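You operate a simulated robot arm through the tools that you are given. There is no shell and no other tool. Be economical: measure what you need, move in short steps, check, and stop when the job is done.

You run a simulated robot arm. Do the job below in one go: nothing can be reset, and whatever is moved stays where it is left.

JOB
Put the yellow padlock on the third store shelf from the bottom. Put the grey steel pot in the small steel bucket under the hose rack. Put the round glass jar in the inside of the sink basin. Open the door of the bench by tank three, put the white card stand on the cupboard floor of the bench by tank three, then shut the door. Open the drawer of the bench by tank three, take the yellow tub and put it in the inside of the drawer by tank three and shut the drawer again. Open the green-handled drawer, fetch the green cap and set it inside, then shut the drawer. Put the small clear bottle that says "26" from the top of the bench with two drawers on the front of the low bench. Put the oval glass jar on the green ribbed tile. Fetch the grey paper ball and set it on top of the steel disc on the top of the steel island table. Close the office door by the passage. The order is free. Set down upright: round glass jar, white card stand, small clear bottle, oval glass jar, grey paper ball.

Only the result counts: the job must be done as asked and must still hold three seconds after the hand-in. Knocking over, shifting, dropping, spilling or breaking anything else fails it. Lids that push on must go on centred and level and be pressed home; caps that screw on are set level and turned clockwise until they are tight.

ROBOT AND FRAMES
A 7-joint arm with a two-finger parallel gripper on a trunk, on a base that drives. Base frame: it is fixed to the floor where the robot stands at the start and does not move with it; the origin is under the middle of the robot, x ahead of it, y to its left, z up; the surface under the hand at the start is at about z = 0.8. Units: m, rad, N and s.
With the tool pointing down near the work surface it reaches from about 0.3 to 0.72 m from the robot's upright axis, wherever it stands. Its first joint turns from -2.897 to 2.897 rad. Places, roughly: cupboard floor of the bench by tank three [-20, -5.7, 0.1]; door of the bench by tank three [-20, -5.4, 0.4]; drawer of the bench by tank three [-20, -5.5, 0.7]; front of the low bench (124x25 cm) [-7.42, 1.22, 0.62]; green cap (5x5x3 cm) [-7, -0.8, 1.1]; green ribbed tile (19x15x2 cm) [-1.3, -3.5, 0.2]; green-handled drawer [-3.2, -1.8, 0.7]; green-handled drawer inside [-3.2, -1.8, 0.6]; grey paper ball (7x6x6 cm) [-1.4, -6.6, 0.8]; grey steel pot (9x8x5 cm) [-2, -6.5, 0.8]; inside of the drawer by tank three [-20, -5.6, 0.7]; inside of the sink basin [-2.2, -8.1, 0.7]; office door by the passage [-12.7, -0.6, 0.9]; oval glass jar (6x4x6 cm) [-1.8, -6.7, 0.8]; round glass jar (5x5x6 cm) [-2, -6.6, 0.8]; small clear bottle [-4.75, -1.75, 0.75]; small steel bucket under the hose  (26x24x20 cm) [-1.4, -5.7, 0.8]; steel disc [-1.25, -6.5, 0.75]; third store shelf [-1.2, 1.8, 1.1]; white card stand [-20.25, -5.75, 1]; yellow padlock (5x9x3 cm) [0.6, 0.1, 0.8]; yellow tub (11x11x8 cm) [-19.4, -5.6, 0.9]. Payload 1.57 kg.
The tool frame sits at the grasp point between the pads (the TCP): z along the fingers, y along the line on which they close. The tips reach 0.03 m beyond it. The gripper opens to 0.08 m. The fingers are 0.017 m wide and 0.012 m thick; the gripper's body (0.04 by 0.082 m) begins 0.08 m behind the TCP.
Orientation is that of the tool frame in the base frame, as a unit quaternion [w, x, y, z]. With the fingers straight down and closing along the base's y, the tool's x points along the base's -x, its y along +y and its z along -z.

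CONTROLS
- The arm moves only by the tool servo_tool. Its argument "targets" is a list of rows, each a list of 6 numbers: the shift along the tool's x, y, z in units of 30 mm (1.0 is 30 mm), then the turn, a rotation vector about the tool's x, y, z in units of 5 degrees (1.0 is 5 degrees). In form: [[dx, dy, dz, wx, wy, wz], ...]. A call has 1 to 20 rows; each row shifts and turns the commanded pose from where the row before left it, along the tool's axes as they then stand. "grip" is the opening, from 0 (shut) to 1 (fully open), set as the call begins (left out, the last holds). A call with a number of a shift or a turn outside -1 to 1 is refused whole. Each row takes 0.2 s and may step no farther than 0.05 m and 0.15 rad from the row before; otherwise, or with a gripper value out of range, the whole call is refused. A pose out of reach is approached as far as the arm can. The call stops where the force on the tool passes 40 N (or 10 N more than at its start, if that is more) or the arm is blocked; 0.2 s more then pass. Each finger travels about 0.072 m/s and halts on what it meets, pressing with about 30 N; the grip force reading is that of the motor and also rises with nothing between the fingers. The clock runs only during rows and for 0.2 s after the last one: add rows that do not move to give the fingers time. It gives the time, the measured TCP pose, the force on the tool (base axes), the opening and the grip force at its end, in the units of the frame above (readings bear some noise), with the torque about the TCP (base axes, N m) and any sound that the robot's microphone picked up.
- Cameras (640 x 400 px; columns grow to the right, rows downward): "scene" is now at [0.0032, 0.1296, 1.437]; the picture's right is [-0.12, -0.99, 0.00], its down [-0.67, 0.08, -0.73] and it looks along [0.73, -0.09, -0.68] (base axes); focal length 261 px, centre (320, 200). "wrist" rides on the gripper at [0.072, -0.007, -0.122] in the tool frame; the picture's right is [0.09, 1.00, 0.00], its down [-0.84, 0.08, -0.54] and it looks along [-0.54, 0.05, 0.84] (tool axes); focal length 238 px, centre (320, 200). There is no depth. A picture from a camera that has moved, and an enlarged one, comes with that camera's place and axes in the base frame and with its lens.
- camera(camera): a new picture of that camera. The clock stands still meanwhile.
- lift_body(by): slides the trunk up (or, below 0, down) by that many m; the arm and the scene camera ride with it, the base frame stays. It gives what a move gives, with no picture.
- steer(legs): drives the robot by 1 to 6 legs, each [ahead, left, turn to the left] in m, m and rad, along the robot's own axes; the way and the turn of a leg run together, so that a leg with both is an arc; at most 1.5 m and 3.142 rad a leg. The arm and the cameras ride along, it lands a little off, and it stops where it bumps. It gives what a move gives.
- head_to(pan, tilt): turns the head with the scene camera to pan (to the left, within 1.501 rad either way) and tilt (down, from -0.506 to 1.204), counted from straight ahead of the robot. It gives what a move gives.
- enlarge(camera, box): a new picture of the part [left, top, right, bottom] of that camera's present view, enlarged. The clock stands still meanwhile.
- finish_job(): hands the job in; it is judged then, once.

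Go step by step. Nothing tells you exact positions but the pictures and the camera data: compare them with the known pose of the tool, close in by small moves and look again before you grip or let go. The budget is 577 turns and 360 pictures, counting those below and the enlarged ones. Unless the task says otherwise, let go and move clear before handing in, and close with one line.

The tools are called after "Call:" by a JSON object that holds its "name" and its "arguments". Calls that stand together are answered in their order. servo_tool: Moves the arm, as the interface text tells. Its arguments: {"type":"object","properties":{"targets":{"type":"array","items":{"type":"array","items":{"type":"number"}}},"grip":{"type":"number"}},"required":["targets"]} The other tools are called the same way: lift_body (by) slides the trunk up or down; steer (legs) drives the base; head_to (pan, tilt) turns the head that bears the scene camera; camera (camera) takes a picture; enlarge (camera, box) takes an enlarged picture of a part of a camera's view; finish_job () hands the job in.

At the start:

```text
clock: 0.0
eef_pos: [0.4079, -0.0106, 1.0389]
ee_rot: [0.0, 0.0, 1.0, 0.001]
force: [0.1, 0.2, 1.1]
moment: [0.02, 0.01, 0.0]
width: 0.0799
grip_force: 0.1
trunk travel left (down, up): [-0.25, 0.23]
robot x, y, heading: [-0.0026, 0.0009, -0.001]
head pan, tilt: [-0.12, 0.747]
```

scene: 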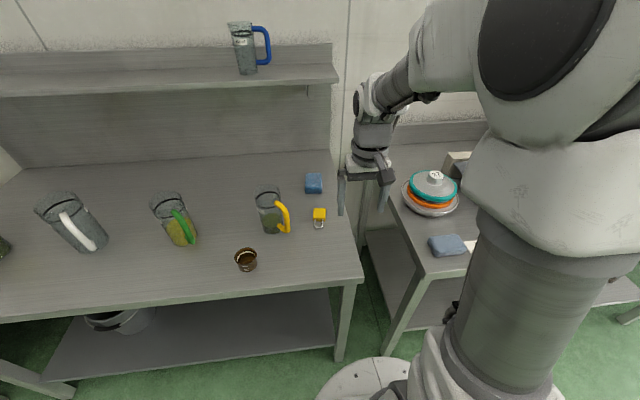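
wrist: 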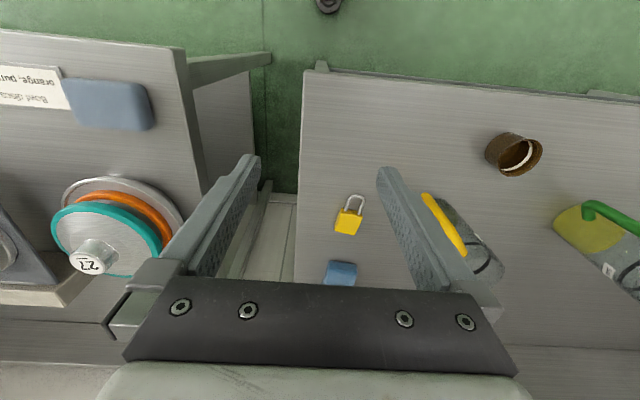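

The padlock appears to lie at about [0.60, 0.06, 0.81] on the bench ahead. I'll move above it and look closer.

Call:
{"name": "servo_tool", "arguments": {"targets": [[-1, 0.4, 0, 0, 0, 0], [-1, 0.4, 0, 0, 0, 0], [-1, 0.4, 0, 0, 0, 0], [-1, 0.4, 0.5, 0, 0, 0], [-1, 0.4, 0.5, 0, 0, 0], [-0.7, 0.35, 0.5, 0, 0, 0], [0, 0, 0.5, 0, 0, 0]], "grip": 1}}

Call:
{"name": "camera", "arguments": {"camera": "wrist"}}

```text
clock: 1.6
eef_pos: [0.5784, 0.0588, 0.9782]
ee_rot: [0.001, 0.0, 1.0, 0.001]
force: [-0.5, 0.1, -0.3]
moment: [-0.02, -0.01, 0.01]
width: 0.0799
grip_force: 0.1
trunk travel left (down, up): [-0.25, 0.23]
robot x, y, heading: [-0.0017, -0.0057, -0.001]
head pan, tilt: [-0.12, 0.747]
```

```text
357 pictures are left
camera wrist: at [0.5078, 0.052, 1.102], right [-0.09, 1.0, 0.0], down [0.84, 0.08, 0.54], along [0.54, 0.05, -0.84], focal length 238 px, centre (320, 200)
```

wrist: 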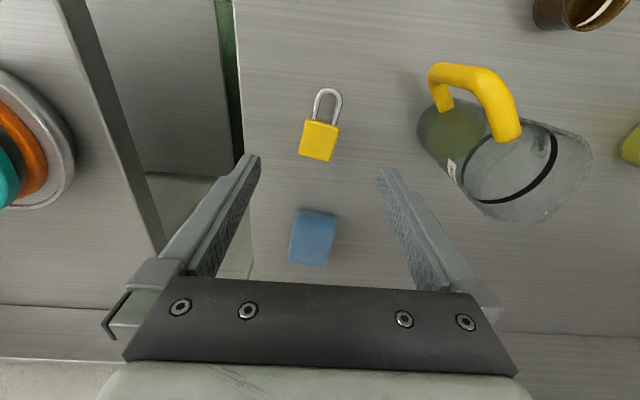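

Padlock body at about [0.604, 0.061], turned ~8°. I'll line up, descend and grip.

Call:
{"name": "servo_tool", "arguments": {"targets": [[-0.85, 0.05, 0, 0, 0, 0.8], [0, 0, 1, 0, 0, 0.8], [0, 0, 1, 0, 0, 0], [0, 0, 1, 0, 0, 0], [0, 0, 1, 0, 0, 0], [0, 0, 0.7, 0, 0, 0], [0, 0, 0, 0, 0, 0]]}}

Call:
{"name": "camera", "arguments": {"camera": "wrist"}}

```text
clock: 3.2
eef_pos: [0.6017, 0.0612, 0.8378]
ee_rot: [-0.001, 0.07, 0.998, 0.001]
force: [0.7, 0.4, 0.3]
moment: [0.01, -0.06, 0.0]
width: 0.0801
grip_force: 0.1
trunk travel left (down, up): [-0.25, 0.23]
robot x, y, heading: [0.0015, 0.0009, -0.003]
head pan, tilt: [-0.12, 0.747]
```

```text
356 pictures are left
camera wrist: at [0.531, 0.0644, 0.9614], right [0.05, 1.0, 0.0], down [0.84, -0.04, 0.54], along [0.54, -0.03, -0.84], focal length 238 px, centre (320, 200)
```

wrist: 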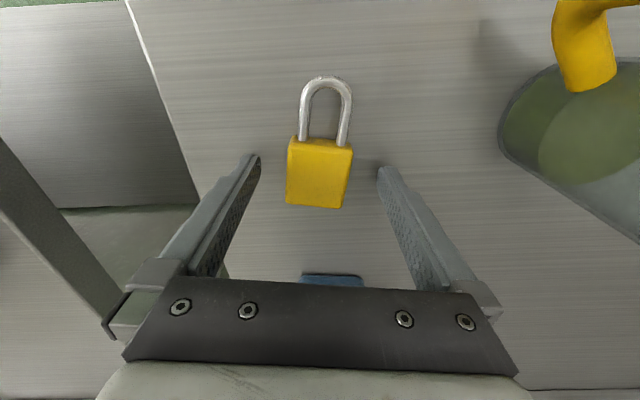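

Centred over the body. Closing and lifting.

Call:
{"name": "servo_tool", "arguments": {"targets": [[0, 0, 0.1, 0, 0, 0], [0, 0, 0, 0, 0, 0], [0, 0, 0, 0, 0, 0], [0, 0, 0, 0, 0, 0], [0, 0, -0.5, 0, 0, 0], [0, 0, -1, 0, 0, 0], [0, 0, -1, 0, 0, 0], [0, 0, -1, 0, 0, 0], [0, 0, -1, 0, 0, 0], [0, 0, -1, 0, 0, 0], [0, 0, -1, 0, 0, 0], [1, 0, -1, 0, 0, 0], [1, 0, -1, 0, 0, 0], [1, 0, -1, 0, 0, 0], [1, 0, 0, 0, 0, 0], [1, 0, 0, 0, 0, 0]], "grip": 0}}

Call:
{"name": "camera", "arguments": {"camera": "wrist"}}

Call:
{"name": "head_to", "arguments": {"pan": 1.5, "tilt": 0.3}}

Call:
{"name": "camera", "arguments": {"camera": "scene"}}

```text
clock: 6.6
eef_pos: [0.4537, 0.081, 1.1199]
ee_rot: [0.0, 0.07, 0.998, 0.0]
force: [0.1, 0.3, -1.7]
moment: [0.02, 0.0, -0.01]
width: 0.0413
grip_force: 30.4
trunk travel left (down, up): [-0.25, 0.23]
robot x, y, heading: [0.0045, -0.0012, 0.005]
head pan, tilt: [-0.12, 0.747]
```

```text
355 pictures are left
camera wrist: at [0.3832, 0.0843, 1.2426], right [0.05, 1.0, 0.0], down [0.84, -0.04, 0.54], along [0.54, -0.03, -0.84], focal length 238 px, centre (320, 200)
```

wrist: 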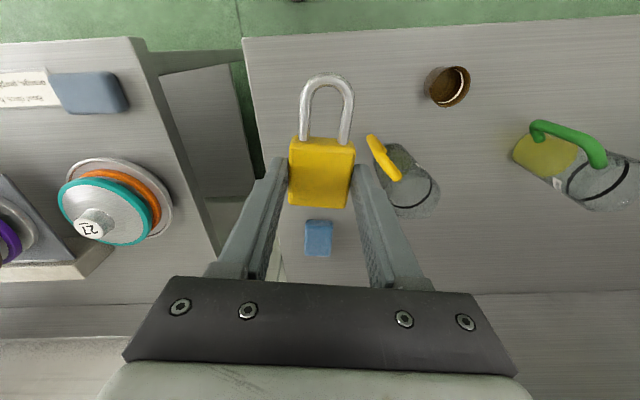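

```text
clock: 8.3
eef_pos: [0.4547, 0.0827, 1.1198]
ee_rot: [0.0, 0.07, 0.998, 0.0]
force: [0.3, -0.5, -1.3]
moment: [0.01, -0.01, 0.01]
width: 0.0412
grip_force: 29.9
trunk travel left (down, up): [-0.25, 0.23]
robot x, y, heading: [-0.003, -0.005, -0.0]
head pan, tilt: [1.499, 0.3]
```

```text
354 pictures are left
camera scene: at [-0.0725, 0.2326, 1.477], right [1.0, -0.07, 0.0], down [-0.02, -0.3, -0.96], along [0.07, 0.95, -0.3], focal length 261 px, centre (320, 200)
```

scene: 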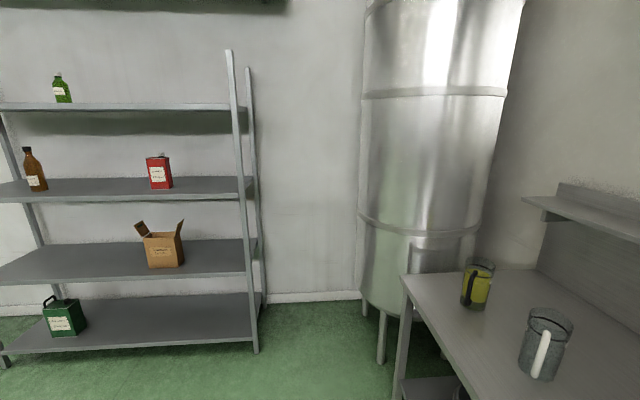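

Padlock held. The third shelf (z≈1.07, front edge y≈1.59) has free space at x≈-0.6. I'll turn left and shift over, then look.

Call:
{"name": "head_to", "arguments": {"pan": 0.2, "tilt": 0.4}}

Call:
{"name": "steer", "arguments": {"legs": [[0, 0, 1.571], [0, 0.6, 0], [0.4, 0, 0]]}}

Call:
{"name": "camera", "arguments": {"camera": "scene"}}

```text
clock: 9.8
eef_pos: [0.4544, 0.0817, 1.121]
ee_rot: [-0.001, 0.07, 0.998, 0.0]
force: [1.0, 0.3, -1.2]
moment: [0.02, -0.03, 0.03]
width: 0.0413
grip_force: 30.5
trunk travel left (down, up): [-0.25, 0.23]
robot x, y, heading: [-0.0006, 0.0008, 0.001]
head pan, tilt: [0.201, 0.4]
```

```text
clock: 22.8
eef_pos: [-0.6981, 0.8365, 1.1196]
ee_rot: [0.0, -0.66, 0.751, 0.0]
force: [1.0, 0.0, -0.5]
moment: [-0.02, 0.01, -0.02]
width: 0.0412
grip_force: 30.2
trunk travel left (down, up): [-0.25, 0.23]
robot x, y, heading: [-0.6155, 0.3836, 1.58]
head pan, tilt: [0.201, 0.4]
```

```text
353 pictures are left
camera scene: at [-0.7701, 0.3922, 1.4677], right [0.98, 0.21, 0.0], down [0.08, -0.38, -0.92], along [-0.19, 0.9, -0.39], focal length 261 px, centre (320, 200)
```

scene: 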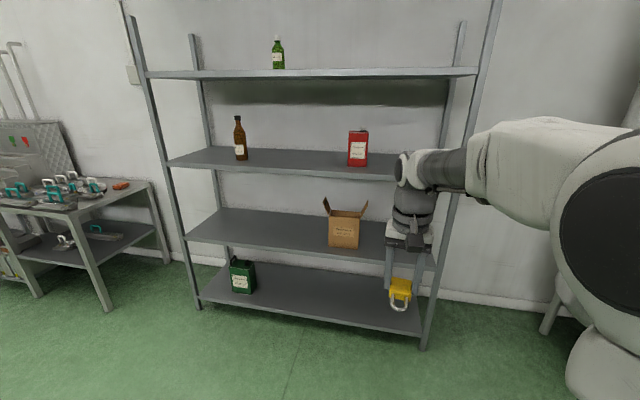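

The shelf front edge is y≈1.62, third board z≈1.08; the gap between brown bottle and red can at x≈-1.2 is widest. Raise hand a little and drive in front.

Call:
{"name": "servo_tool", "arguments": {"targets": [[0, 0, -1, 0, 0, 0], [0, 0, -0.7, 0, 0, 0]]}}

Call:
{"name": "steer", "arguments": {"legs": [[0, 0.5, 0], [0.65, 0, -0.01]]}}

Call:
{"name": "camera", "arguments": {"camera": "scene"}}

Call:
{"name": "camera", "arguments": {"camera": "wrist"}}

```text
clock: 23.4
eef_pos: [-0.7005, 0.8368, 1.1697]
ee_rot: [0.0, -0.66, 0.751, 0.0]
force: [0.3, 0.1, -1.3]
moment: [0.0, 0.0, 0.02]
width: 0.0413
grip_force: 29.9
trunk travel left (down, up): [-0.25, 0.23]
robot x, y, heading: [-0.6118, 0.383, 1.584]
head pan, tilt: [0.201, 0.4]
```

```text
clock: 31.9
eef_pos: [-1.1913, 1.4659, 1.1683]
ee_rot: [0.0, -0.65, 0.76, 0.0]
force: [-1.0, -0.1, -1.8]
moment: [-0.03, 0.02, -0.02]
width: 0.0413
grip_force: 30.2
trunk travel left (down, up): [-0.25, 0.23]
robot x, y, heading: [-1.1165, 1.0119, 1.553]
head pan, tilt: [0.201, 0.4]
```

```text
352 pictures are left
camera scene: at [-1.2722, 1.0243, 1.4677], right [0.98, 0.18, 0.0], down [0.07, -0.38, -0.92], along [-0.17, 0.91, -0.39], focal length 261 px, centre (320, 200)
```

scene: 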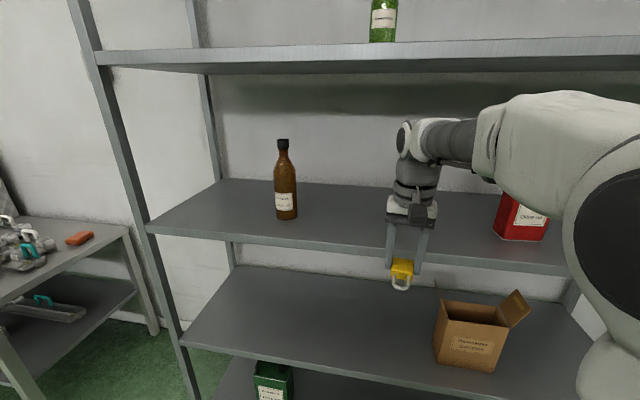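

```text
351 pictures are left
camera wrist: at [-1.1941, 1.3934, 1.2922], right [-1.0, 0.06, 0.0], down [0.05, 0.84, 0.54], along [0.04, 0.54, -0.84], focal length 238 px, centre (320, 200)
```

wrist: 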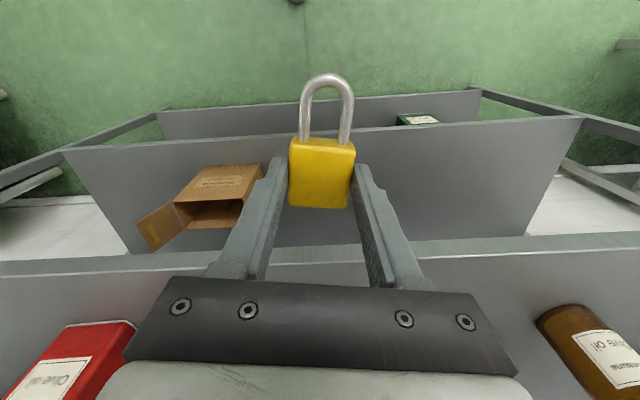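

Over the gap. Extending inward by 0.24 m, then lowering gently.

Call:
{"name": "servo_tool", "arguments": {"targets": [[-1, 0.15, 0, 0, 0, 0], [-1, 0.15, 0, 0, 0, 0], [-1, 0.15, 0, 0, 0, 0], [-1, 0.15, 0, 0, 0, 0], [-1, 0.15, 0, 0, 0, 0], [-1, 0.15, 0, 0, 0, 0], [-1, 0.15, 0, 0, 0, 0], [-0.9, 0.15, 0, 0, 0, 0], [0, 0, 0, 0, 0, 0]]}}

Call:
{"name": "camera", "arguments": {"camera": "scene"}}

```text
clock: 33.9
eef_pos: [-1.1881, 1.6603, 1.1508]
ee_rot: [0.0, -0.649, 0.76, 0.0]
force: [0.3, 0.8, -0.9]
moment: [0.04, 0.0, 0.0]
width: 0.0413
grip_force: 29.9
out of reach, approached as far as the arm can: row 7, 8
trunk travel left (down, up): [-0.25, 0.23]
robot x, y, heading: [-1.1138, 1.0107, 1.553]
head pan, tilt: [0.201, 0.4]
```

```text
350 pictures are left
camera scene: at [-1.2722, 1.0244, 1.4677], right [0.98, 0.18, 0.0], down [0.07, -0.38, -0.92], along [-0.17, 0.91, -0.39], focal length 261 px, centre (320, 200)
```

scene: 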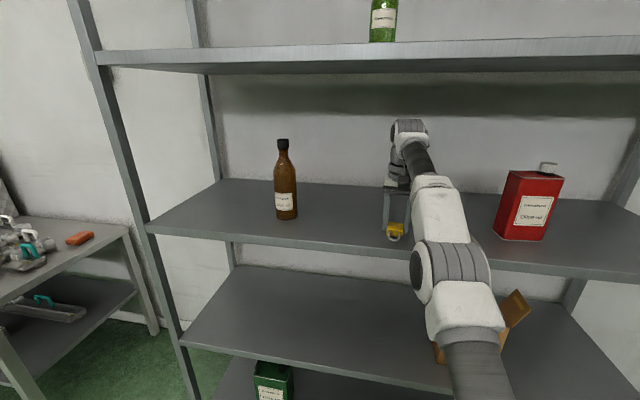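

Out of reach near the end; I'll drive 0.08 m forward, then check.

Call:
{"name": "steer", "arguments": {"legs": [[0.08, 0, 0]]}}

Call:
{"name": "servo_tool", "arguments": {"targets": [[0, 0, 0.3, 0, 0, 0], [0, 0, 0.3, 0, 0, 0], [0, 0, 0, 0, 0, 0]]}}

```text
clock: 35.1
eef_pos: [-1.1873, 1.7426, 1.1514]
ee_rot: [0.0, -0.65, 0.76, 0.0]
force: [-0.2, 0.2, -0.7]
moment: [-0.01, 0.02, 0.02]
width: 0.0413
grip_force: 30.2
trunk travel left (down, up): [-0.25, 0.23]
robot x, y, heading: [-1.1134, 1.0953, 1.556]
head pan, tilt: [0.201, 0.4]
```

```text
clock: 35.9
eef_pos: [-1.1874, 1.7428, 1.1354]
ee_rot: [0.002, -0.65, 0.76, 0.002]
force: [-1.4, 2.4, 15.5]
moment: [-0.22, 0.02, -0.03]
width: 0.041
grip_force: 29.8
trunk travel left (down, up): [-0.25, 0.23]
robot x, y, heading: [-1.1147, 1.0945, 1.556]
head pan, tilt: [0.201, 0.4]
```

Contact felt (15 N). Release, raise slightly, and check.

Call:
{"name": "servo_tool", "arguments": {"targets": [[0, 0, -0.05, 0, 0, 0], [0, 0, 0, 0, 0, 0], [0, 0, 0, 0, 0, 0], [0, 0, -0.5, 0, 0, 0], [0, 0, -0.5, 0, 0, 0], [0, 0, -0.5, 0, 0, 0]], "grip": 1}}

Call:
{"name": "camera", "arguments": {"camera": "wrist"}}

```text
clock: 37.3
eef_pos: [-1.1871, 1.7414, 1.1562]
ee_rot: [0.001, -0.65, 0.76, 0.0]
force: [-0.4, 0.6, 0.7]
moment: [0.01, -0.03, -0.02]
width: 0.0799
grip_force: 0.1
out of reach, approached as far as the arm can: row 5, 6
trunk travel left (down, up): [-0.25, 0.23]
robot x, y, heading: [-1.1146, 1.0974, 1.554]
head pan, tilt: [0.201, 0.4]
```

```text
349 pictures are left
camera wrist: at [-1.1901, 1.6679, 1.2797], right [-1.0, 0.06, 0.0], down [0.05, 0.84, 0.54], along [0.03, 0.54, -0.84], focal length 238 px, centre (320, 200)
```

wrist: 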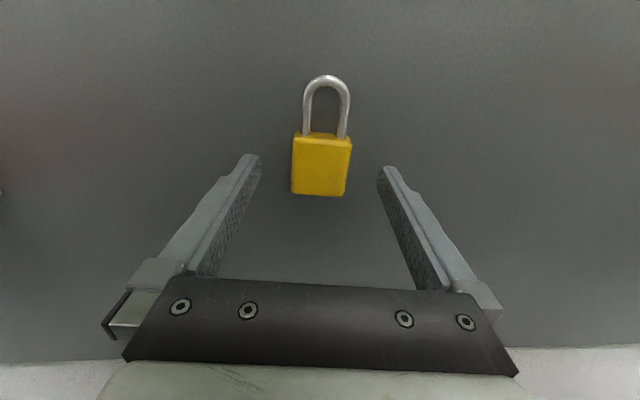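

Padlock is placed. Retract the arm and back off, then survey the room.

Call:
{"name": "servo_tool", "arguments": {"targets": [[1, 0, -0.3, 0, 0, 0], [1, 0, -0.3, 0, 0, 0], [1, 0, -0.3, 0, 0, 0], [1, 0, -0.2, 0, 0, 0], [1, 0, 0, 0, 0, 0], [1, 0, 0, 0, 0, 0], [1, 0, 0, 0, 0, 0], [1, 0, 0, 0, 0, 0], [1, 0, 0, 0, 0, 0]]}}

Call:
{"name": "steer", "arguments": {"legs": [[-0.7, 0, 0], [0, 0, 1.571], [0, 0, 0.6]]}}

Call:
{"name": "head_to", "arguments": {"pan": 0.8, "tilt": 0.2}}

Call:
{"name": "camera", "arguments": {"camera": "scene"}}

Call:
{"name": "head_to", "arguments": {"pan": -0.3, "tilt": 0.2}}

Call:
{"name": "camera", "arguments": {"camera": "scene"}}

```text
clock: 39.3
eef_pos: [-1.2281, 1.4869, 1.1925]
ee_rot: [0.0, -0.65, 0.76, 0.001]
force: [-0.1, 0.0, 0.1]
moment: [-0.03, 0.01, 0.0]
width: 0.08
grip_force: 0.0
out of reach, approached as far as the arm can: row 1
trunk travel left (down, up): [-0.25, 0.23]
robot x, y, heading: [-1.1145, 1.0919, 1.559]
head pan, tilt: [0.201, 0.4]
```

```text
clock: 51.6
eef_pos: [-1.3713, 0.0819, 1.191]
ee_rot: [0.0, 0.972, 0.235, 0.0]
force: [0.1, -0.6, 0.1]
moment: [-0.02, -0.01, 0.04]
width: 0.08
grip_force: 0.2
trunk travel left (down, up): [-0.25, 0.23]
robot x, y, heading: [-1.1224, 0.408, -2.529]
head pan, tilt: [0.201, 0.4]
```

```text
clock: 52.6
eef_pos: [-1.3707, 0.0811, 1.1905]
ee_rot: [0.0, 0.972, 0.236, 0.0]
force: [0.8, 0.4, 0.6]
moment: [-0.02, -0.01, -0.03]
width: 0.0799
grip_force: 0.2
trunk travel left (down, up): [-0.25, 0.23]
robot x, y, heading: [-1.1242, 0.4103, -2.524]
head pan, tilt: [0.799, 0.201]
```

```text
348 pictures are left
camera scene: at [-0.9902, 0.2456, 1.4862], right [-0.99, 0.16, 0.0], down [0.03, 0.2, -0.98], along [-0.15, -0.97, -0.2], focal length 261 px, centre (320, 200)
```

scene: 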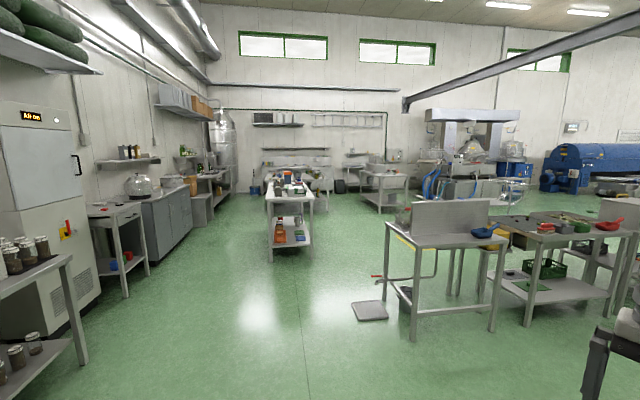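

```text
clock: 53.9
eef_pos: [-1.372, 0.0809, 1.1916]
ee_rot: [0.0, 0.972, 0.236, 0.0]
force: [0.0, -0.7, -0.4]
moment: [-0.01, -0.02, -0.02]
width: 0.08
grip_force: 0.0
trunk travel left (down, up): [-0.25, 0.23]
robot x, y, heading: [-1.1231, 0.4057, -2.529]
head pan, tilt: [-0.3, 0.201]
```

```text
347 pictures are left
camera scene: at [-1.0642, 0.3086, 1.4863], right [-0.31, 0.95, 0.0], down [0.19, 0.06, -0.98], along [-0.93, -0.3, -0.2], focal length 261 px, centre (320, 200)
```

scene: 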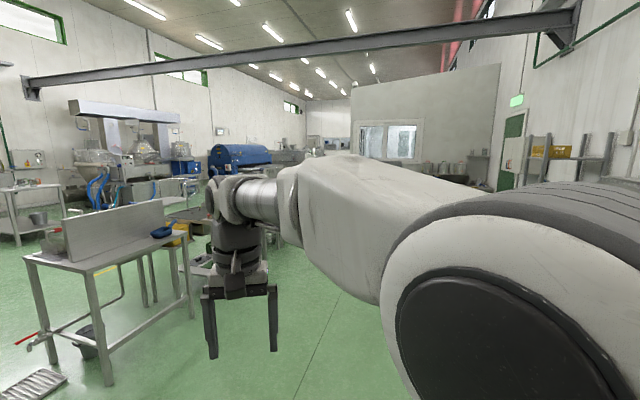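

The room is mapped roughly: two benches to the southwest, island table to the south. I'll face west and drive along to look at the drawer benches.

Call:
{"name": "steer", "arguments": {"legs": [[0, 0, -0.612], [1.2, 0, 0], [1.0, 0, 0]]}}

Call:
{"name": "head_to", "arguments": {"pan": 1.4, "tilt": 0.4}}

Call:
{"name": "camera", "arguments": {"camera": "scene"}}

Call:
{"name": "head_to", "arguments": {"pan": 0.6, "tilt": 0.3}}

Call:
{"name": "camera", "arguments": {"camera": "scene"}}

```text
clock: 70.3
eef_pos: [-3.661, 0.2536, 1.1923]
ee_rot: [0.0, 0.998, -0.064, 0.0]
force: [0.5, 1.0, 0.9]
moment: [-0.01, 0.03, 0.0]
width: 0.0798
grip_force: 0.1
trunk travel left (down, up): [-0.25, 0.23]
robot x, y, heading: [-3.2699, 0.3817, -3.131]
head pan, tilt: [-0.3, 0.201]
```

```text
clock: 72.0
eef_pos: [-3.6612, 0.254, 1.1917]
ee_rot: [0.0, 0.998, -0.065, 0.0]
force: [0.1, -0.6, -0.6]
moment: [-0.01, 0.01, -0.01]
width: 0.0799
grip_force: 0.0
trunk travel left (down, up): [-0.25, 0.23]
robot x, y, heading: [-3.2733, 0.3831, -3.134]
head pan, tilt: [1.4, 0.4]
```

```text
346 pictures are left
camera scene: at [-3.2052, 0.1482, 1.4677], right [-0.99, 0.16, 0.0], down [0.06, 0.38, -0.92], along [-0.15, -0.91, -0.39], focal length 261 px, centre (320, 200)
```

scene: 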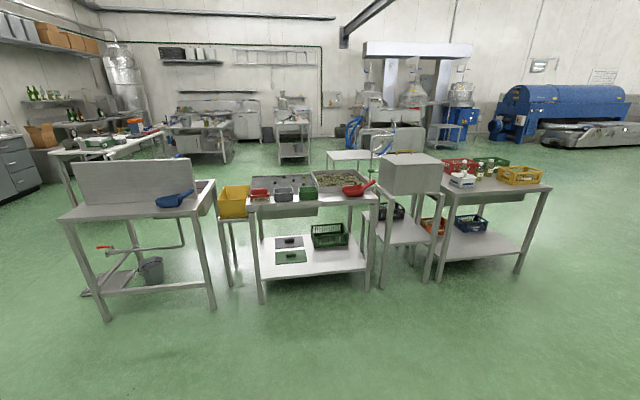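

```text
clock: 73.1
eef_pos: [-3.6611, 0.2526, 1.1913]
ee_rot: [0.0, 0.998, -0.065, 0.0]
force: [0.5, -0.2, 0.4]
moment: [0.0, -0.04, 0.0]
width: 0.0799
grip_force: 0.1
trunk travel left (down, up): [-0.25, 0.23]
robot x, y, heading: [-3.2745, 0.3774, -3.132]
head pan, tilt: [0.6, 0.3]
```

```text
345 pictures are left
camera scene: at [-3.2668, 0.186, 1.477], right [-0.57, 0.82, 0.0], down [0.24, 0.17, -0.96], along [-0.78, -0.55, -0.3], focal length 261 px, centre (320, 200)
```

scene: 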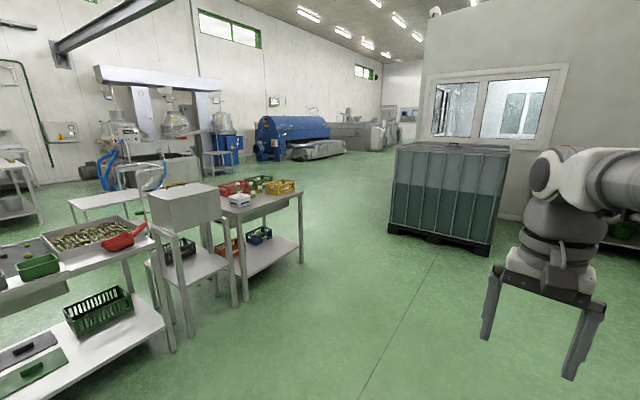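

Bench 3 at right has small bottles on it. Enlarge to see them and the drawer sides.

Call:
{"name": "head_to", "arguments": {"pan": 1.2, "tilt": 0.4}}

Call:
{"name": "enlarge", "arguments": {"camera": "scene", "box": [300, 120, 500, 245]}}

Call:
{"name": "enlarge", "arguments": {"camera": "scene", "box": [120, 140, 330, 270]}}

```text
clock: 74.1
eef_pos: [-3.6617, 0.2533, 1.1924]
ee_rot: [0.0, 0.998, -0.065, 0.0]
force: [-0.6, -0.3, -1.2]
moment: [0.0, 0.0, -0.02]
width: 0.0798
grip_force: 0.1
trunk travel left (down, up): [-0.25, 0.23]
robot x, y, heading: [-3.2749, 0.3806, -3.127]
head pan, tilt: [1.201, 0.4]
```

```text
3.20 times, centred on (400, 182) of scene
camera zoom: at [-3.223, 0.1529, 1.4677], right [-0.94, 0.35, 0.0], down [0.14, 0.36, -0.92], along [-0.32, -0.86, -0.39], focal length 836 px, centre (64, 256)
```

zoom: 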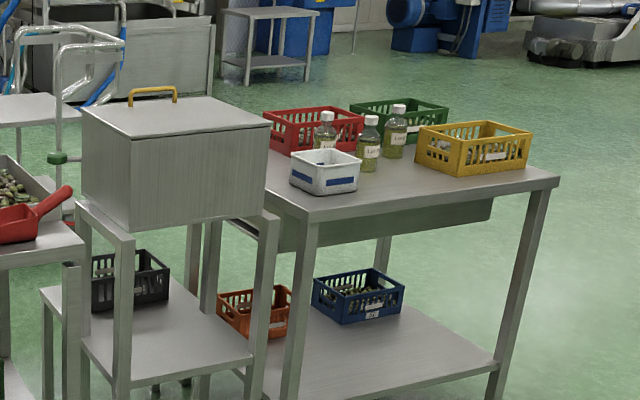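

```text
3.05 times, centred on (225, 205) of scene
camera zoom: at [-3.223, 0.1529, 1.4677], right [-0.94, 0.35, 0.0], down [0.14, 0.36, -0.92], along [-0.32, -0.86, -0.39], focal length 796 px, centre (610, 185)
```

zoom: 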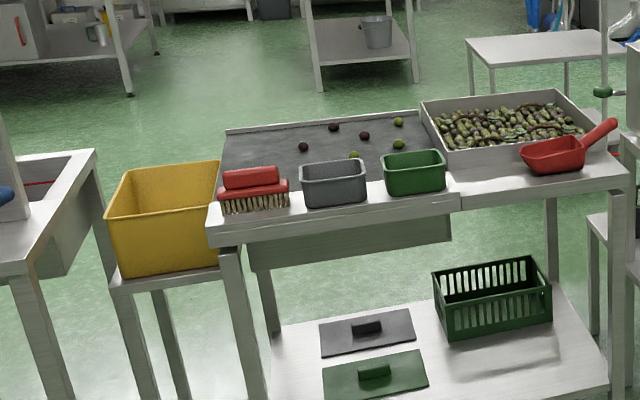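

Drawers open to the south side; bottles stand on bench 3 (north edge y≈-1.46, top z≈0.75). Drive to its north side, facing south.

Call:
{"name": "steer", "arguments": {"legs": [[1.45, 0, 0], [0, 0, 1.571], [1.15, 0, 0]]}}

Call:
{"name": "head_to", "arguments": {"pan": 0.0, "tilt": 0.7}}

Call:
{"name": "camera", "arguments": {"camera": "scene"}}

Call:
{"name": "camera", "arguments": {"camera": "wrist"}}

```text
clock: 96.5
eef_pos: [-4.6862, -1.1779, 1.1918]
ee_rot: [0.001, 0.77, 0.637, 0.001]
force: [-0.1, 0.5, 0.0]
moment: [0.01, 0.0, 0.0]
width: 0.0798
grip_force: 0.1
trunk travel left (down, up): [-0.25, 0.23]
robot x, y, heading: [-4.7907, -0.7825, -1.621]
head pan, tilt: [1.201, 0.4]
```

```text
clock: 97.9
eef_pos: [-4.688, -1.1782, 1.1908]
ee_rot: [0.0, 0.771, 0.637, 0.0]
force: [0.3, -0.4, 0.3]
moment: [0.01, 0.0, -0.01]
width: 0.0799
grip_force: 0.1
trunk travel left (down, up): [-0.25, 0.23]
robot x, y, heading: [-4.788, -0.7826, -1.624]
head pan, tilt: [0.0, 0.7]
```

```text
342 pictures are left
camera scene: at [-4.649, -0.7948, 1.4409], right [-1.0, 0.05, 0.0], down [0.03, 0.64, -0.77], along [-0.04, -0.76, -0.64], focal length 261 px, centre (320, 200)
```

scene: 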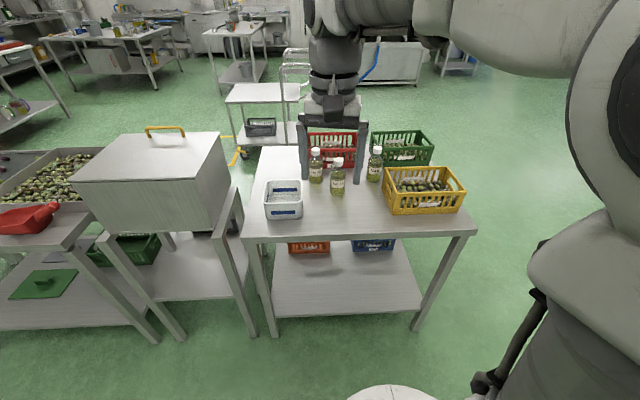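

```text
341 pictures are left
camera wrist: at [-4.6787, -1.1068, 1.3149], right [1.0, -0.1, 0.0], down [-0.08, -0.84, 0.54], along [-0.05, -0.54, -0.84], focal length 238 px, centre (320, 200)
```

wrist: 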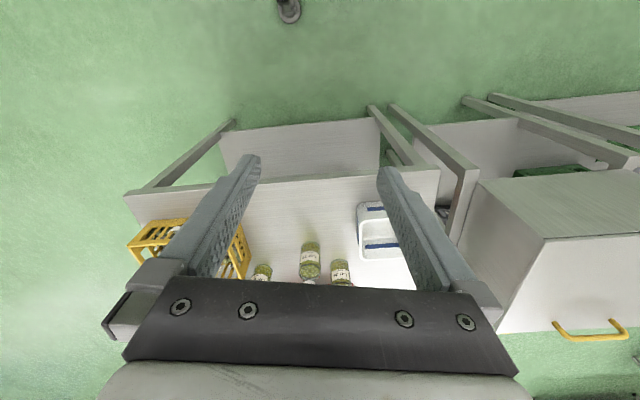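

Call:
{"name": "enlarge", "arguments": {"camera": "scene", "box": [255, 130, 415, 230]}}

```text
4.00 times, centred on (335, 180) of scene
camera zoom: at [-4.649, -0.7948, 1.4409], right [-1.0, 0.05, 0.0], down [0.03, 0.64, -0.77], along [-0.04, -0.76, -0.64], focal length 1045 px, centre (260, 280)
```

zoom: 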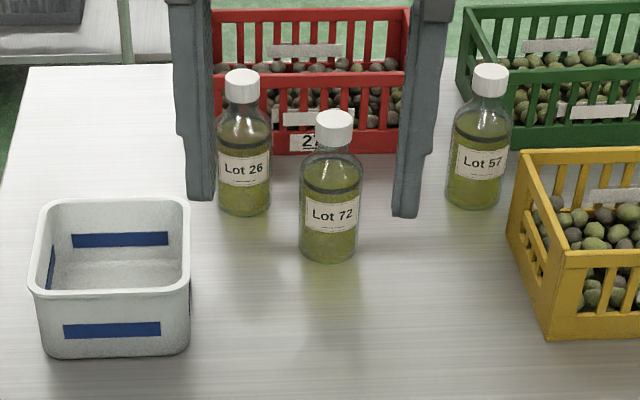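

Lot 26 is the left bottle, at about [-4.68, -1.746], height ~0.16 m, top z≈0.75. I'll drive a bit closer and raise nothing yet.

Call:
{"name": "steer", "arguments": {"legs": [[0.27, 0.1, 0.05]]}}

Call:
{"name": "camera", "arguments": {"camera": "wrist"}}

```text
clock: 100.3
eef_pos: [-4.5753, -1.4494, 1.1911]
ee_rot: [-0.001, 0.755, 0.656, 0.0]
force: [0.2, -0.1, 0.4]
moment: [-0.01, 0.01, -0.01]
width: 0.0799
grip_force: 0.1
trunk travel left (down, up): [-0.25, 0.23]
robot x, y, heading: [-4.6972, -1.0578, -1.567]
head pan, tilt: [0.0, 0.7]
```

```text
339 pictures are left
camera wrist: at [-4.5704, -1.3767, 1.315], right [1.0, -0.05, 0.0], down [-0.04, -0.84, 0.54], along [-0.02, -0.54, -0.84], focal length 238 px, centre (320, 200)
```

wrist: 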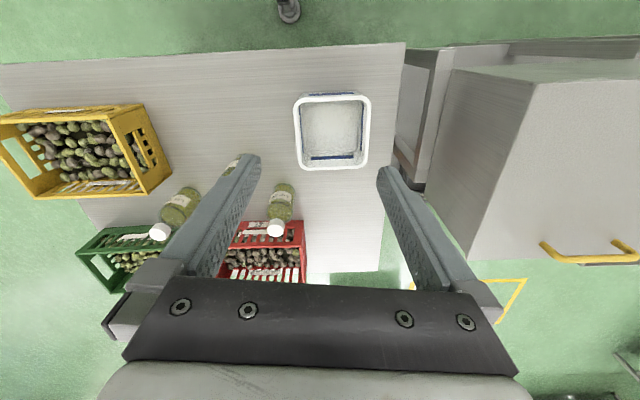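

Wrist view puts Lot 26 at about [-4.678, -1.70]. Moving nearer above and yawing straight.

Call:
{"name": "servo_tool", "arguments": {"targets": [[-1, -0.43, 0, 0, 0, 0], [-1, -0.43, 0, 0, 0, 0], [-1, -0.43, 0, 0, 0, 0], [-1, -0.43, 0, 0, 0, 0], [-1, -0.43, 0, 0, 0, 0], [-1, -0.43, 0, 0, 0, 0], [0, 0, 1, 0, 0, -0.8], [0, 0, 1, 0, 0, -0.8], [0, 0, 0, 0, 0, 0]]}}

Call:
{"name": "camera", "arguments": {"camera": "wrist"}}

```text
clock: 102.3
eef_pos: [-4.6802, -1.617, 1.1305]
ee_rot: [0.001, 0.706, 0.708, 0.0]
force: [0.9, 0.7, -0.4]
moment: [0.03, -0.02, 0.03]
width: 0.0799
grip_force: 0.0
trunk travel left (down, up): [-0.25, 0.23]
robot x, y, heading: [-4.6987, -1.0558, -1.571]
head pan, tilt: [0.0, 0.7]
```

```text
338 pictures are left
camera wrist: at [-4.6854, -1.5454, 1.254], right [1.0, 0.09, 0.0], down [0.08, -0.84, 0.54], along [0.05, -0.54, -0.84], focal length 238 px, centre (320, 200)
```

wrist: 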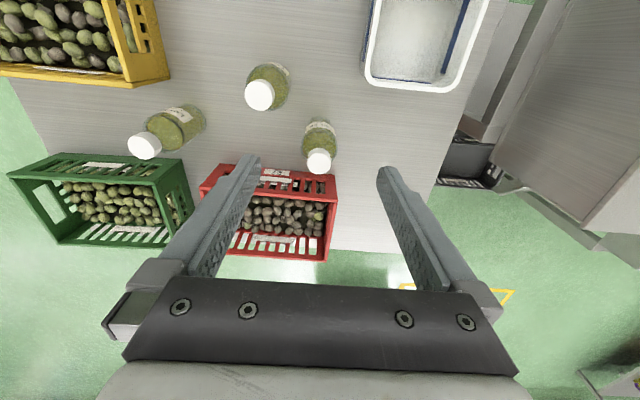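

Lot 26 at about [-4.672, -1.703], cap top ~0.89. Move above it and down to just over the cap, then check.

Call:
{"name": "servo_tool", "arguments": {"targets": [[-1, 0.09, 0, 0, 0, 0], [-1, 0.09, 0, 0, 0, 0], [-0.87, 0.09, 0, 0, 0, 0], [0, 0, 1, 0, 0, 0], [0, 0, 1, 0, 0, 0], [0, 0, 1, 0, 0, 0], [0, 0, 1, 0, 0, 0], [0, 0, 1, 0, 0, 0], [0, 0, 1, 0, 0, 0], [0, 0, 0, 0, 0, 0]]}}

Call:
{"name": "camera", "arguments": {"camera": "wrist"}}

Call:
{"name": "camera", "arguments": {"camera": "scene"}}

```text
clock: 104.5
eef_pos: [-4.6693, -1.7035, 0.9505]
ee_rot: [0.0, 0.706, 0.708, 0.001]
force: [0.1, -0.7, -0.1]
moment: [0.0, 0.02, 0.02]
width: 0.08
grip_force: 0.0
trunk travel left (down, up): [-0.25, 0.23]
robot x, y, heading: [-4.6996, -1.056, -1.573]
head pan, tilt: [0.0, 0.7]
```

```text
337 pictures are left
camera wrist: at [-4.674, -1.6323, 1.0746], right [1.0, 0.09, 0.0], down [0.08, -0.84, 0.54], along [0.05, -0.54, -0.84], focal length 238 px, centre (320, 200)
```

wrist: 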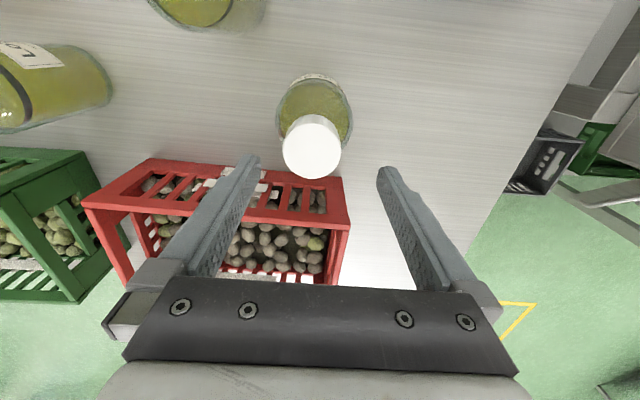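

```text
336 pictures are left
camera scene: at [-4.5564, -1.0638, 1.4409], right [-1.0, 0.0, 0.0], down [0.0, 0.64, -0.76], along [0.0, -0.76, -0.64], focal length 261 px, centre (320, 200)
```

scene: 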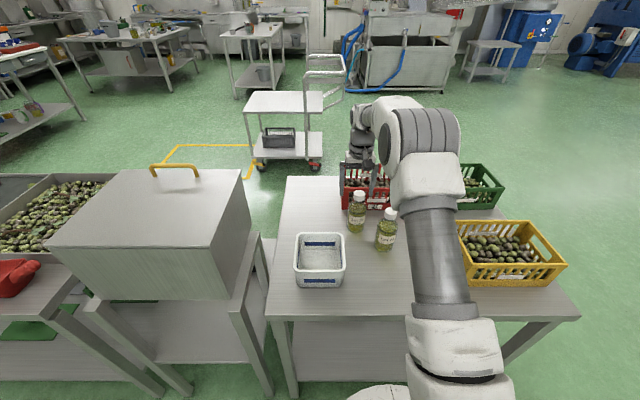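

The bottle stands at ≈[-4.674, -1.691] with its base nearer z≈0.80. Adjust, descend to z≈0.87 and grip.

Call:
{"name": "servo_tool", "arguments": {"targets": [[0.4, -0.17, 0, 0, 0, 0], [0, 0, 1, 0, 0, 0], [0, 0, 1, 0, 0, 0], [0, 0, 0.65, 0, 0, 0], [0, 0, 0, 0, 0, 0]]}}

Call:
{"name": "camera", "arguments": {"camera": "wrist"}}

```text
clock: 105.7
eef_pos: [-4.6732, -1.6907, 0.8745]
ee_rot: [-0.001, 0.707, 0.708, 0.001]
force: [0.5, 0.4, 0.0]
moment: [0.0, -0.03, 0.0]
width: 0.08
grip_force: 0.0
trunk travel left (down, up): [-0.25, 0.23]
robot x, y, heading: [-4.698, -1.0588, -1.563]
head pan, tilt: [0.0, 0.7]
```

```text
335 pictures are left
camera wrist: at [-4.678, -1.6184, 0.9973], right [1.0, 0.09, 0.0], down [0.08, -0.84, 0.54], along [0.05, -0.54, -0.84], focal length 238 px, centre (320, 200)
```

wrist: 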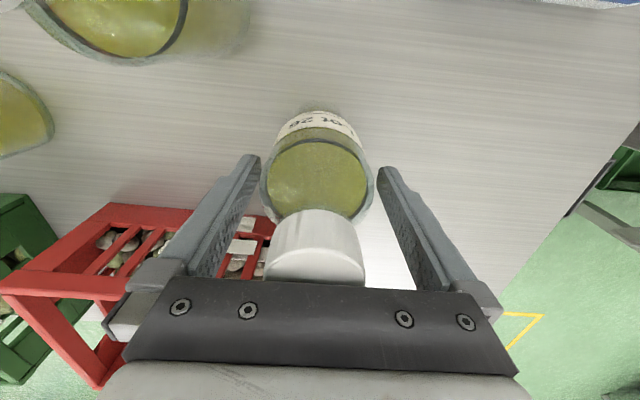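

Bottle sits centred between the pads. Close gently and lift.

Call:
{"name": "servo_tool", "arguments": {"targets": [[0, 0, 0, 0, 0, 0], [0, 0, 0, 0, 0, 0], [0, 0, 0, 0, 0, 0], [0, 0, -0.3, 0, 0, 0], [0, 0, -1, 0, 0, 0], [0, 0, -1, 0, 0, 0], [0, 0, -1, 0, 0, 0], [0, 0, -1, 0, 0, 0], [0, 0, -1, 0, 0, 0], [0, 0, -1, 0, 0, 0]], "grip": 0}}

Call:
{"name": "camera", "arguments": {"camera": "wrist"}}

```text
clock: 107.9
eef_pos: [-4.676, -1.6886, 1.0608]
ee_rot: [0.0, 0.707, 0.707, 0.0]
force: [0.3, -0.9, -4.3]
moment: [-0.03, -0.07, 0.01]
width: 0.0593
grip_force: 29.2
trunk travel left (down, up): [-0.25, 0.23]
robot x, y, heading: [-4.6965, -1.0601, -1.57]
head pan, tilt: [0.0, 0.7]
```

```text
334 pictures are left
camera wrist: at [-4.6815, -1.618, 1.1836], right [1.0, 0.09, 0.0], down [0.08, -0.84, 0.54], along [0.05, -0.54, -0.84], focal length 238 px, centre (320, 200)
```

wrist: 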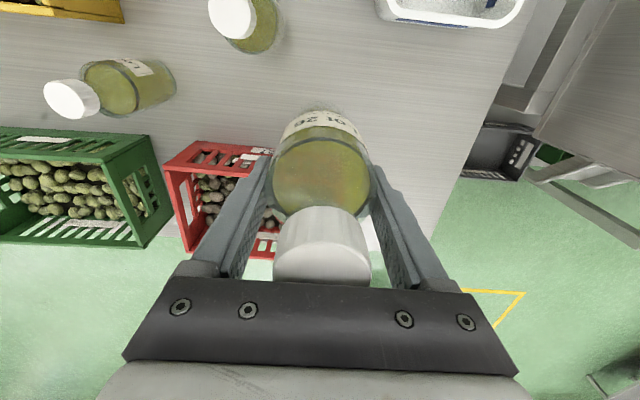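

Lot 26 is held. Retract the arm, back off and turn west to look for the low bench.

Call:
{"name": "servo_tool", "arguments": {"targets": [[0, 0, -1, 0, 0, 0], [0.5, 0, -1, 0, 0, 0], [1, 0, -0.5, 0, 0, 0], [1, 0, 0, 0, 0, 0], [1, 0, 0, 0, 0, 0], [1, 0, 0, 0, 0, 0], [1, 0, 0, 0, 0, 0], [1, 0, 0, 0, 0, 0], [1, 0, 0, 0, 0, 0]]}}

Call:
{"name": "steer", "arguments": {"legs": [[-1.0, 0, 0], [0, 0, -1.571]]}}

Call:
{"name": "head_to", "arguments": {"pan": 0.3, "tilt": 0.3}}

Call:
{"name": "camera", "arguments": {"camera": "scene"}}

Call:
{"name": "head_to", "arguments": {"pan": -0.9, "tilt": 0.3}}

Call:
{"name": "camera", "arguments": {"camera": "scene"}}

```text
clock: 109.9
eef_pos: [-4.6727, -1.4638, 1.1352]
ee_rot: [0.0, 0.706, 0.708, 0.0]
force: [-0.1, 0.0, -4.3]
moment: [0.0, -0.04, -0.01]
width: 0.0592
grip_force: 29.9
trunk travel left (down, up): [-0.25, 0.23]
robot x, y, heading: [-4.6958, -1.0598, -1.57]
head pan, tilt: [0.0, 0.7]
```

```text
clock: 121.8
eef_pos: [-5.117, -0.1016, 1.1344]
ee_rot: [0.001, 1.0, 0.027, 0.0]
force: [-0.3, 0.2, -4.5]
moment: [-0.03, 0.05, 0.01]
width: 0.0594
grip_force: 29.6
trunk travel left (down, up): [-0.25, 0.23]
robot x, y, heading: [-4.7102, -0.0535, -3.084]
head pan, tilt: [0.0, 0.7]
```

```text
clock: 122.7
eef_pos: [-5.1159, -0.1015, 1.1339]
ee_rot: [0.0, 1.0, 0.027, 0.0]
force: [-0.1, -0.7, -3.9]
moment: [-0.03, 0.06, -0.01]
width: 0.0596
grip_force: 29.7
trunk travel left (down, up): [-0.25, 0.23]
robot x, y, heading: [-4.7047, -0.0573, -3.091]
head pan, tilt: [0.3, 0.3]
```

```text
333 pictures are left
camera scene: at [-4.711, -0.2244, 1.4769], right [-0.35, 0.94, 0.0], down [0.28, 0.1, -0.95], along [-0.9, -0.33, -0.3], focal length 261 px, centre (320, 200)
```

scene: 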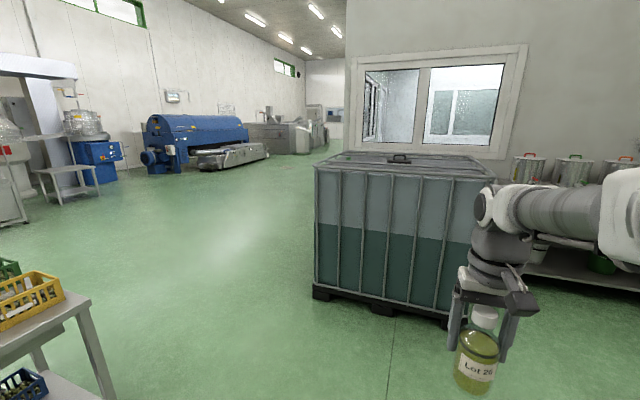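

```text
clock: 124.1
eef_pos: [-5.1153, -0.1019, 1.135]
ee_rot: [0.0, 1.0, 0.027, 0.0]
force: [-0.2, 0.3, -3.6]
moment: [0.02, 0.04, -0.01]
width: 0.0594
grip_force: 29.6
trunk travel left (down, up): [-0.25, 0.23]
robot x, y, heading: [-4.7089, -0.0537, -3.094]
head pan, tilt: [-0.901, 0.3]
```

```text
332 pictures are left
camera scene: at [-4.6854, -0.1222, 1.477], right [0.75, 0.66, 0.0], down [0.2, -0.22, -0.96], along [-0.63, 0.71, -0.3], focal length 261 px, centre (320, 200)
```

scene: 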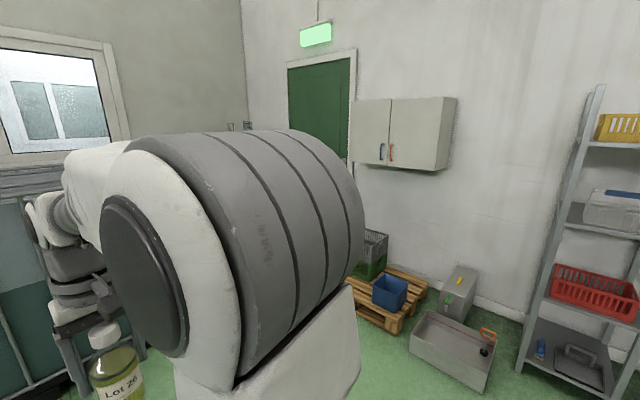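

The IBC (with the green cap on it) is at x≈-6.5..-7.5, y≈-0.9..0.1; the low bench with cans is behind it along the office wall. I'll go through the corridor at y≈0.65.

Call:
{"name": "steer", "arguments": {"legs": [[0, -0.7, -0.05], [0.9, 0, 0]]}}

Call:
{"name": "head_to", "arguments": {"pan": 0.0, "tilt": 0.45}}

Call:
{"name": "camera", "arguments": {"camera": "scene"}}

Call:
{"name": "camera", "arguments": {"camera": "wrist"}}

```text
clock: 135.8
eef_pos: [-6.0532, 0.6268, 1.1351]
ee_rot: [0.0, 1.0, 0.0, -0.001]
force: [-0.3, 0.0, -3.8]
moment: [-0.02, 0.06, 0.01]
width: 0.0594
grip_force: 30.0
trunk travel left (down, up): [-0.25, 0.23]
robot x, y, heading: [-5.6506, 0.6485, 3.143]
head pan, tilt: [-0.901, 0.3]
```

```text
clock: 137.0
eef_pos: [-6.0524, 0.6269, 1.1347]
ee_rot: [0.001, 1.0, 0.0, 0.0]
force: [0.5, 0.1, -3.7]
moment: [0.02, 0.03, -0.03]
width: 0.0595
grip_force: 30.5
trunk travel left (down, up): [-0.25, 0.23]
robot x, y, heading: [-5.6461, 0.6518, 3.144]
head pan, tilt: [0.0, 0.45]
```

```text
331 pictures are left
camera scene: at [-5.6576, 0.5092, 1.463], right [0.0, 1.0, 0.0], down [0.44, 0.0, -0.9], along [-0.9, 0.0, -0.44], focal length 261 px, centre (320, 200)
```

scene: 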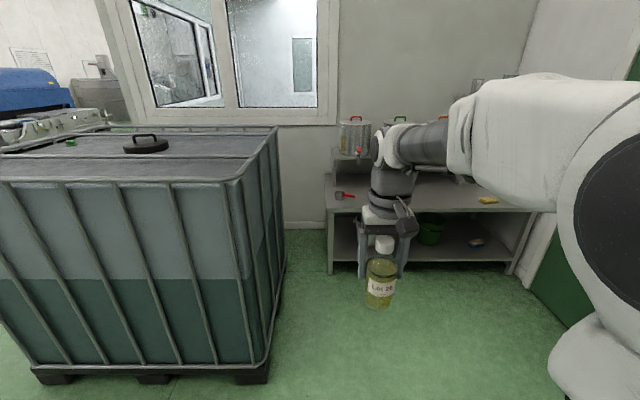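

```text
330 pictures are left
camera wrist: at [-5.9796, 0.6323, 1.258], right [0.09, -1.0, 0.0], down [-0.84, -0.08, 0.54], along [-0.54, -0.05, -0.84], focal length 238 px, centre (320, 200)
```

wrist: 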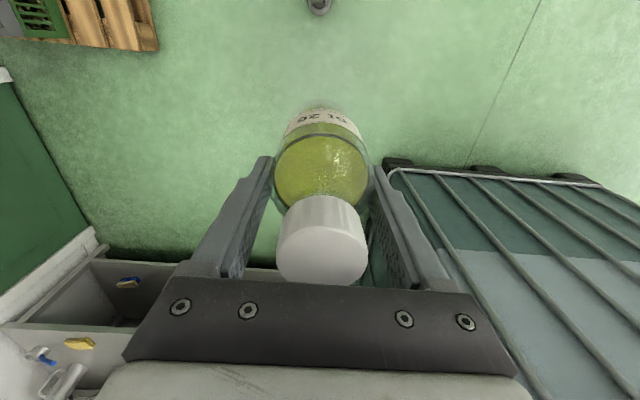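

The bench's front strip has a scoop at left and something yellow to the right; free space around y≈1.1. Drive up to it.

Call:
{"name": "steer", "arguments": {"legs": [[0.85, 0, 0], [0, -0.42, 0]]}}

Call:
{"name": "head_to", "arguments": {"pan": 0.0, "tilt": 0.7}}

Call:
{"name": "camera", "arguments": {"camera": "scene"}}

Call:
{"name": "camera", "arguments": {"camera": "wrist"}}

```text
clock: 146.1
eef_pos: [-6.8808, 1.0597, 1.1342]
ee_rot: [0.0, 1.0, -0.005, 0.0]
force: [0.5, -0.4, -3.2]
moment: [-0.03, 0.05, 0.02]
width: 0.0591
grip_force: 29.7
trunk travel left (down, up): [-0.25, 0.23]
robot x, y, heading: [-6.4742, 1.0752, 3.132]
head pan, tilt: [0.0, 0.45]
```

```text
clock: 146.9
eef_pos: [-6.8811, 1.06, 1.1345]
ee_rot: [0.0, 1.0, -0.005, 0.0]
force: [-0.1, 0.2, -4.1]
moment: [-0.02, 0.03, -0.03]
width: 0.0591
grip_force: 29.7
trunk travel left (down, up): [-0.25, 0.23]
robot x, y, heading: [-6.4757, 1.0792, 3.128]
head pan, tilt: [0.0, 0.7]
```

```text
329 pictures are left
camera scene: at [-6.4803, 0.9382, 1.4409], right [0.01, 1.0, 0.0], down [0.64, -0.01, -0.77], along [-0.77, 0.01, -0.64], focal length 261 px, centre (320, 200)
```

scene: 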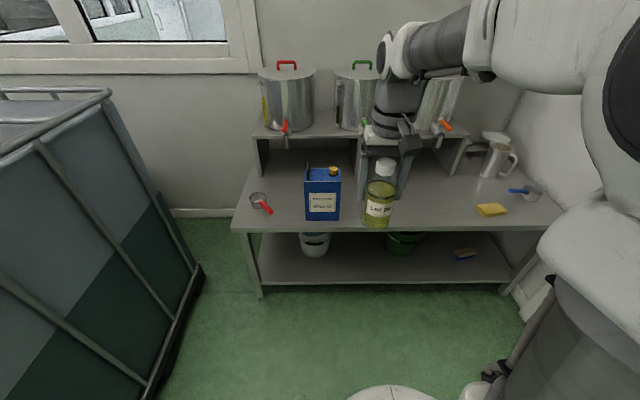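

```text
328 pictures are left
camera wrist: at [-6.8079, 1.0646, 1.258], right [0.08, -1.0, 0.0], down [-0.84, -0.07, 0.54], along [-0.54, -0.04, -0.84], focal length 238 px, centre (320, 200)
```

wrist: 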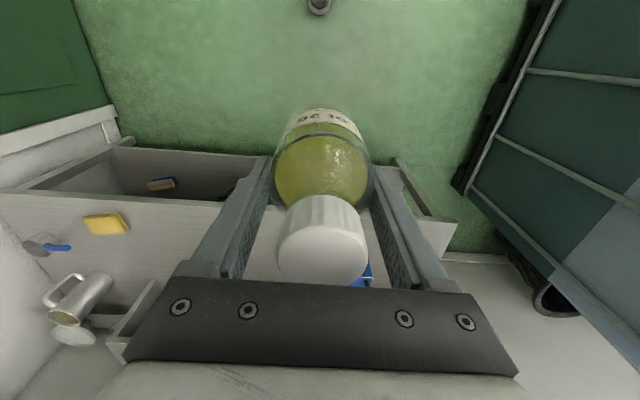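

Free spot on the front strip at about [-7.41, 1.35]. Drive right 0.28 and ahead 0.27.

Call:
{"name": "steer", "arguments": {"legs": [[0, -0.28, 0.01], [0.27, 0, 0]]}}

Call:
{"name": "lift_body", "arguments": {"by": -0.1}}

Call:
{"name": "camera", "arguments": {"camera": "scene"}}

```text
clock: 151.6
eef_pos: [-7.1473, 1.3475, 1.135]
ee_rot: [0.0, 1.0, -0.002, -0.001]
force: [0.8, -0.4, -4.3]
moment: [0.0, 0.07, -0.01]
width: 0.0593
grip_force: 30.0
trunk travel left (down, up): [-0.25, 0.23]
robot x, y, heading: [-6.7376, 1.3662, 3.137]
head pan, tilt: [0.0, 0.7]
```

```text
clock: 152.9
eef_pos: [-7.147, 1.3478, 1.034]
ee_rot: [0.0, 1.0, -0.002, 0.0]
force: [1.1, 0.2, -3.6]
moment: [0.02, 0.04, -0.01]
width: 0.0586
grip_force: 29.6
trunk travel left (down, up): [-0.15, 0.33]
robot x, y, heading: [-6.742, 1.3692, 3.133]
head pan, tilt: [0.0, 0.7]
```

```text
327 pictures are left
camera scene: at [-6.7459, 1.2282, 1.3409], right [0.01, 1.0, 0.0], down [0.64, 0.0, -0.76], along [-0.76, 0.0, -0.64], focal length 261 px, centre (320, 200)
```

scene: 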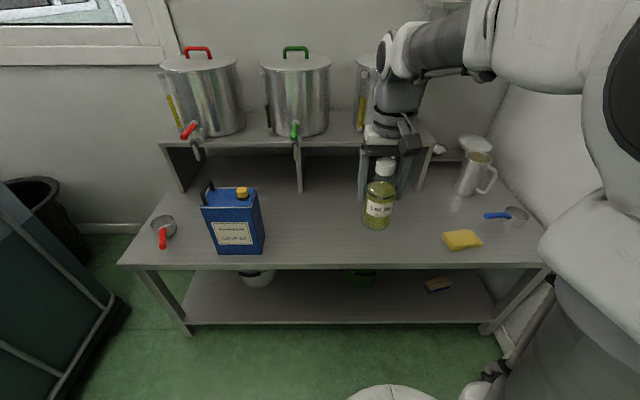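

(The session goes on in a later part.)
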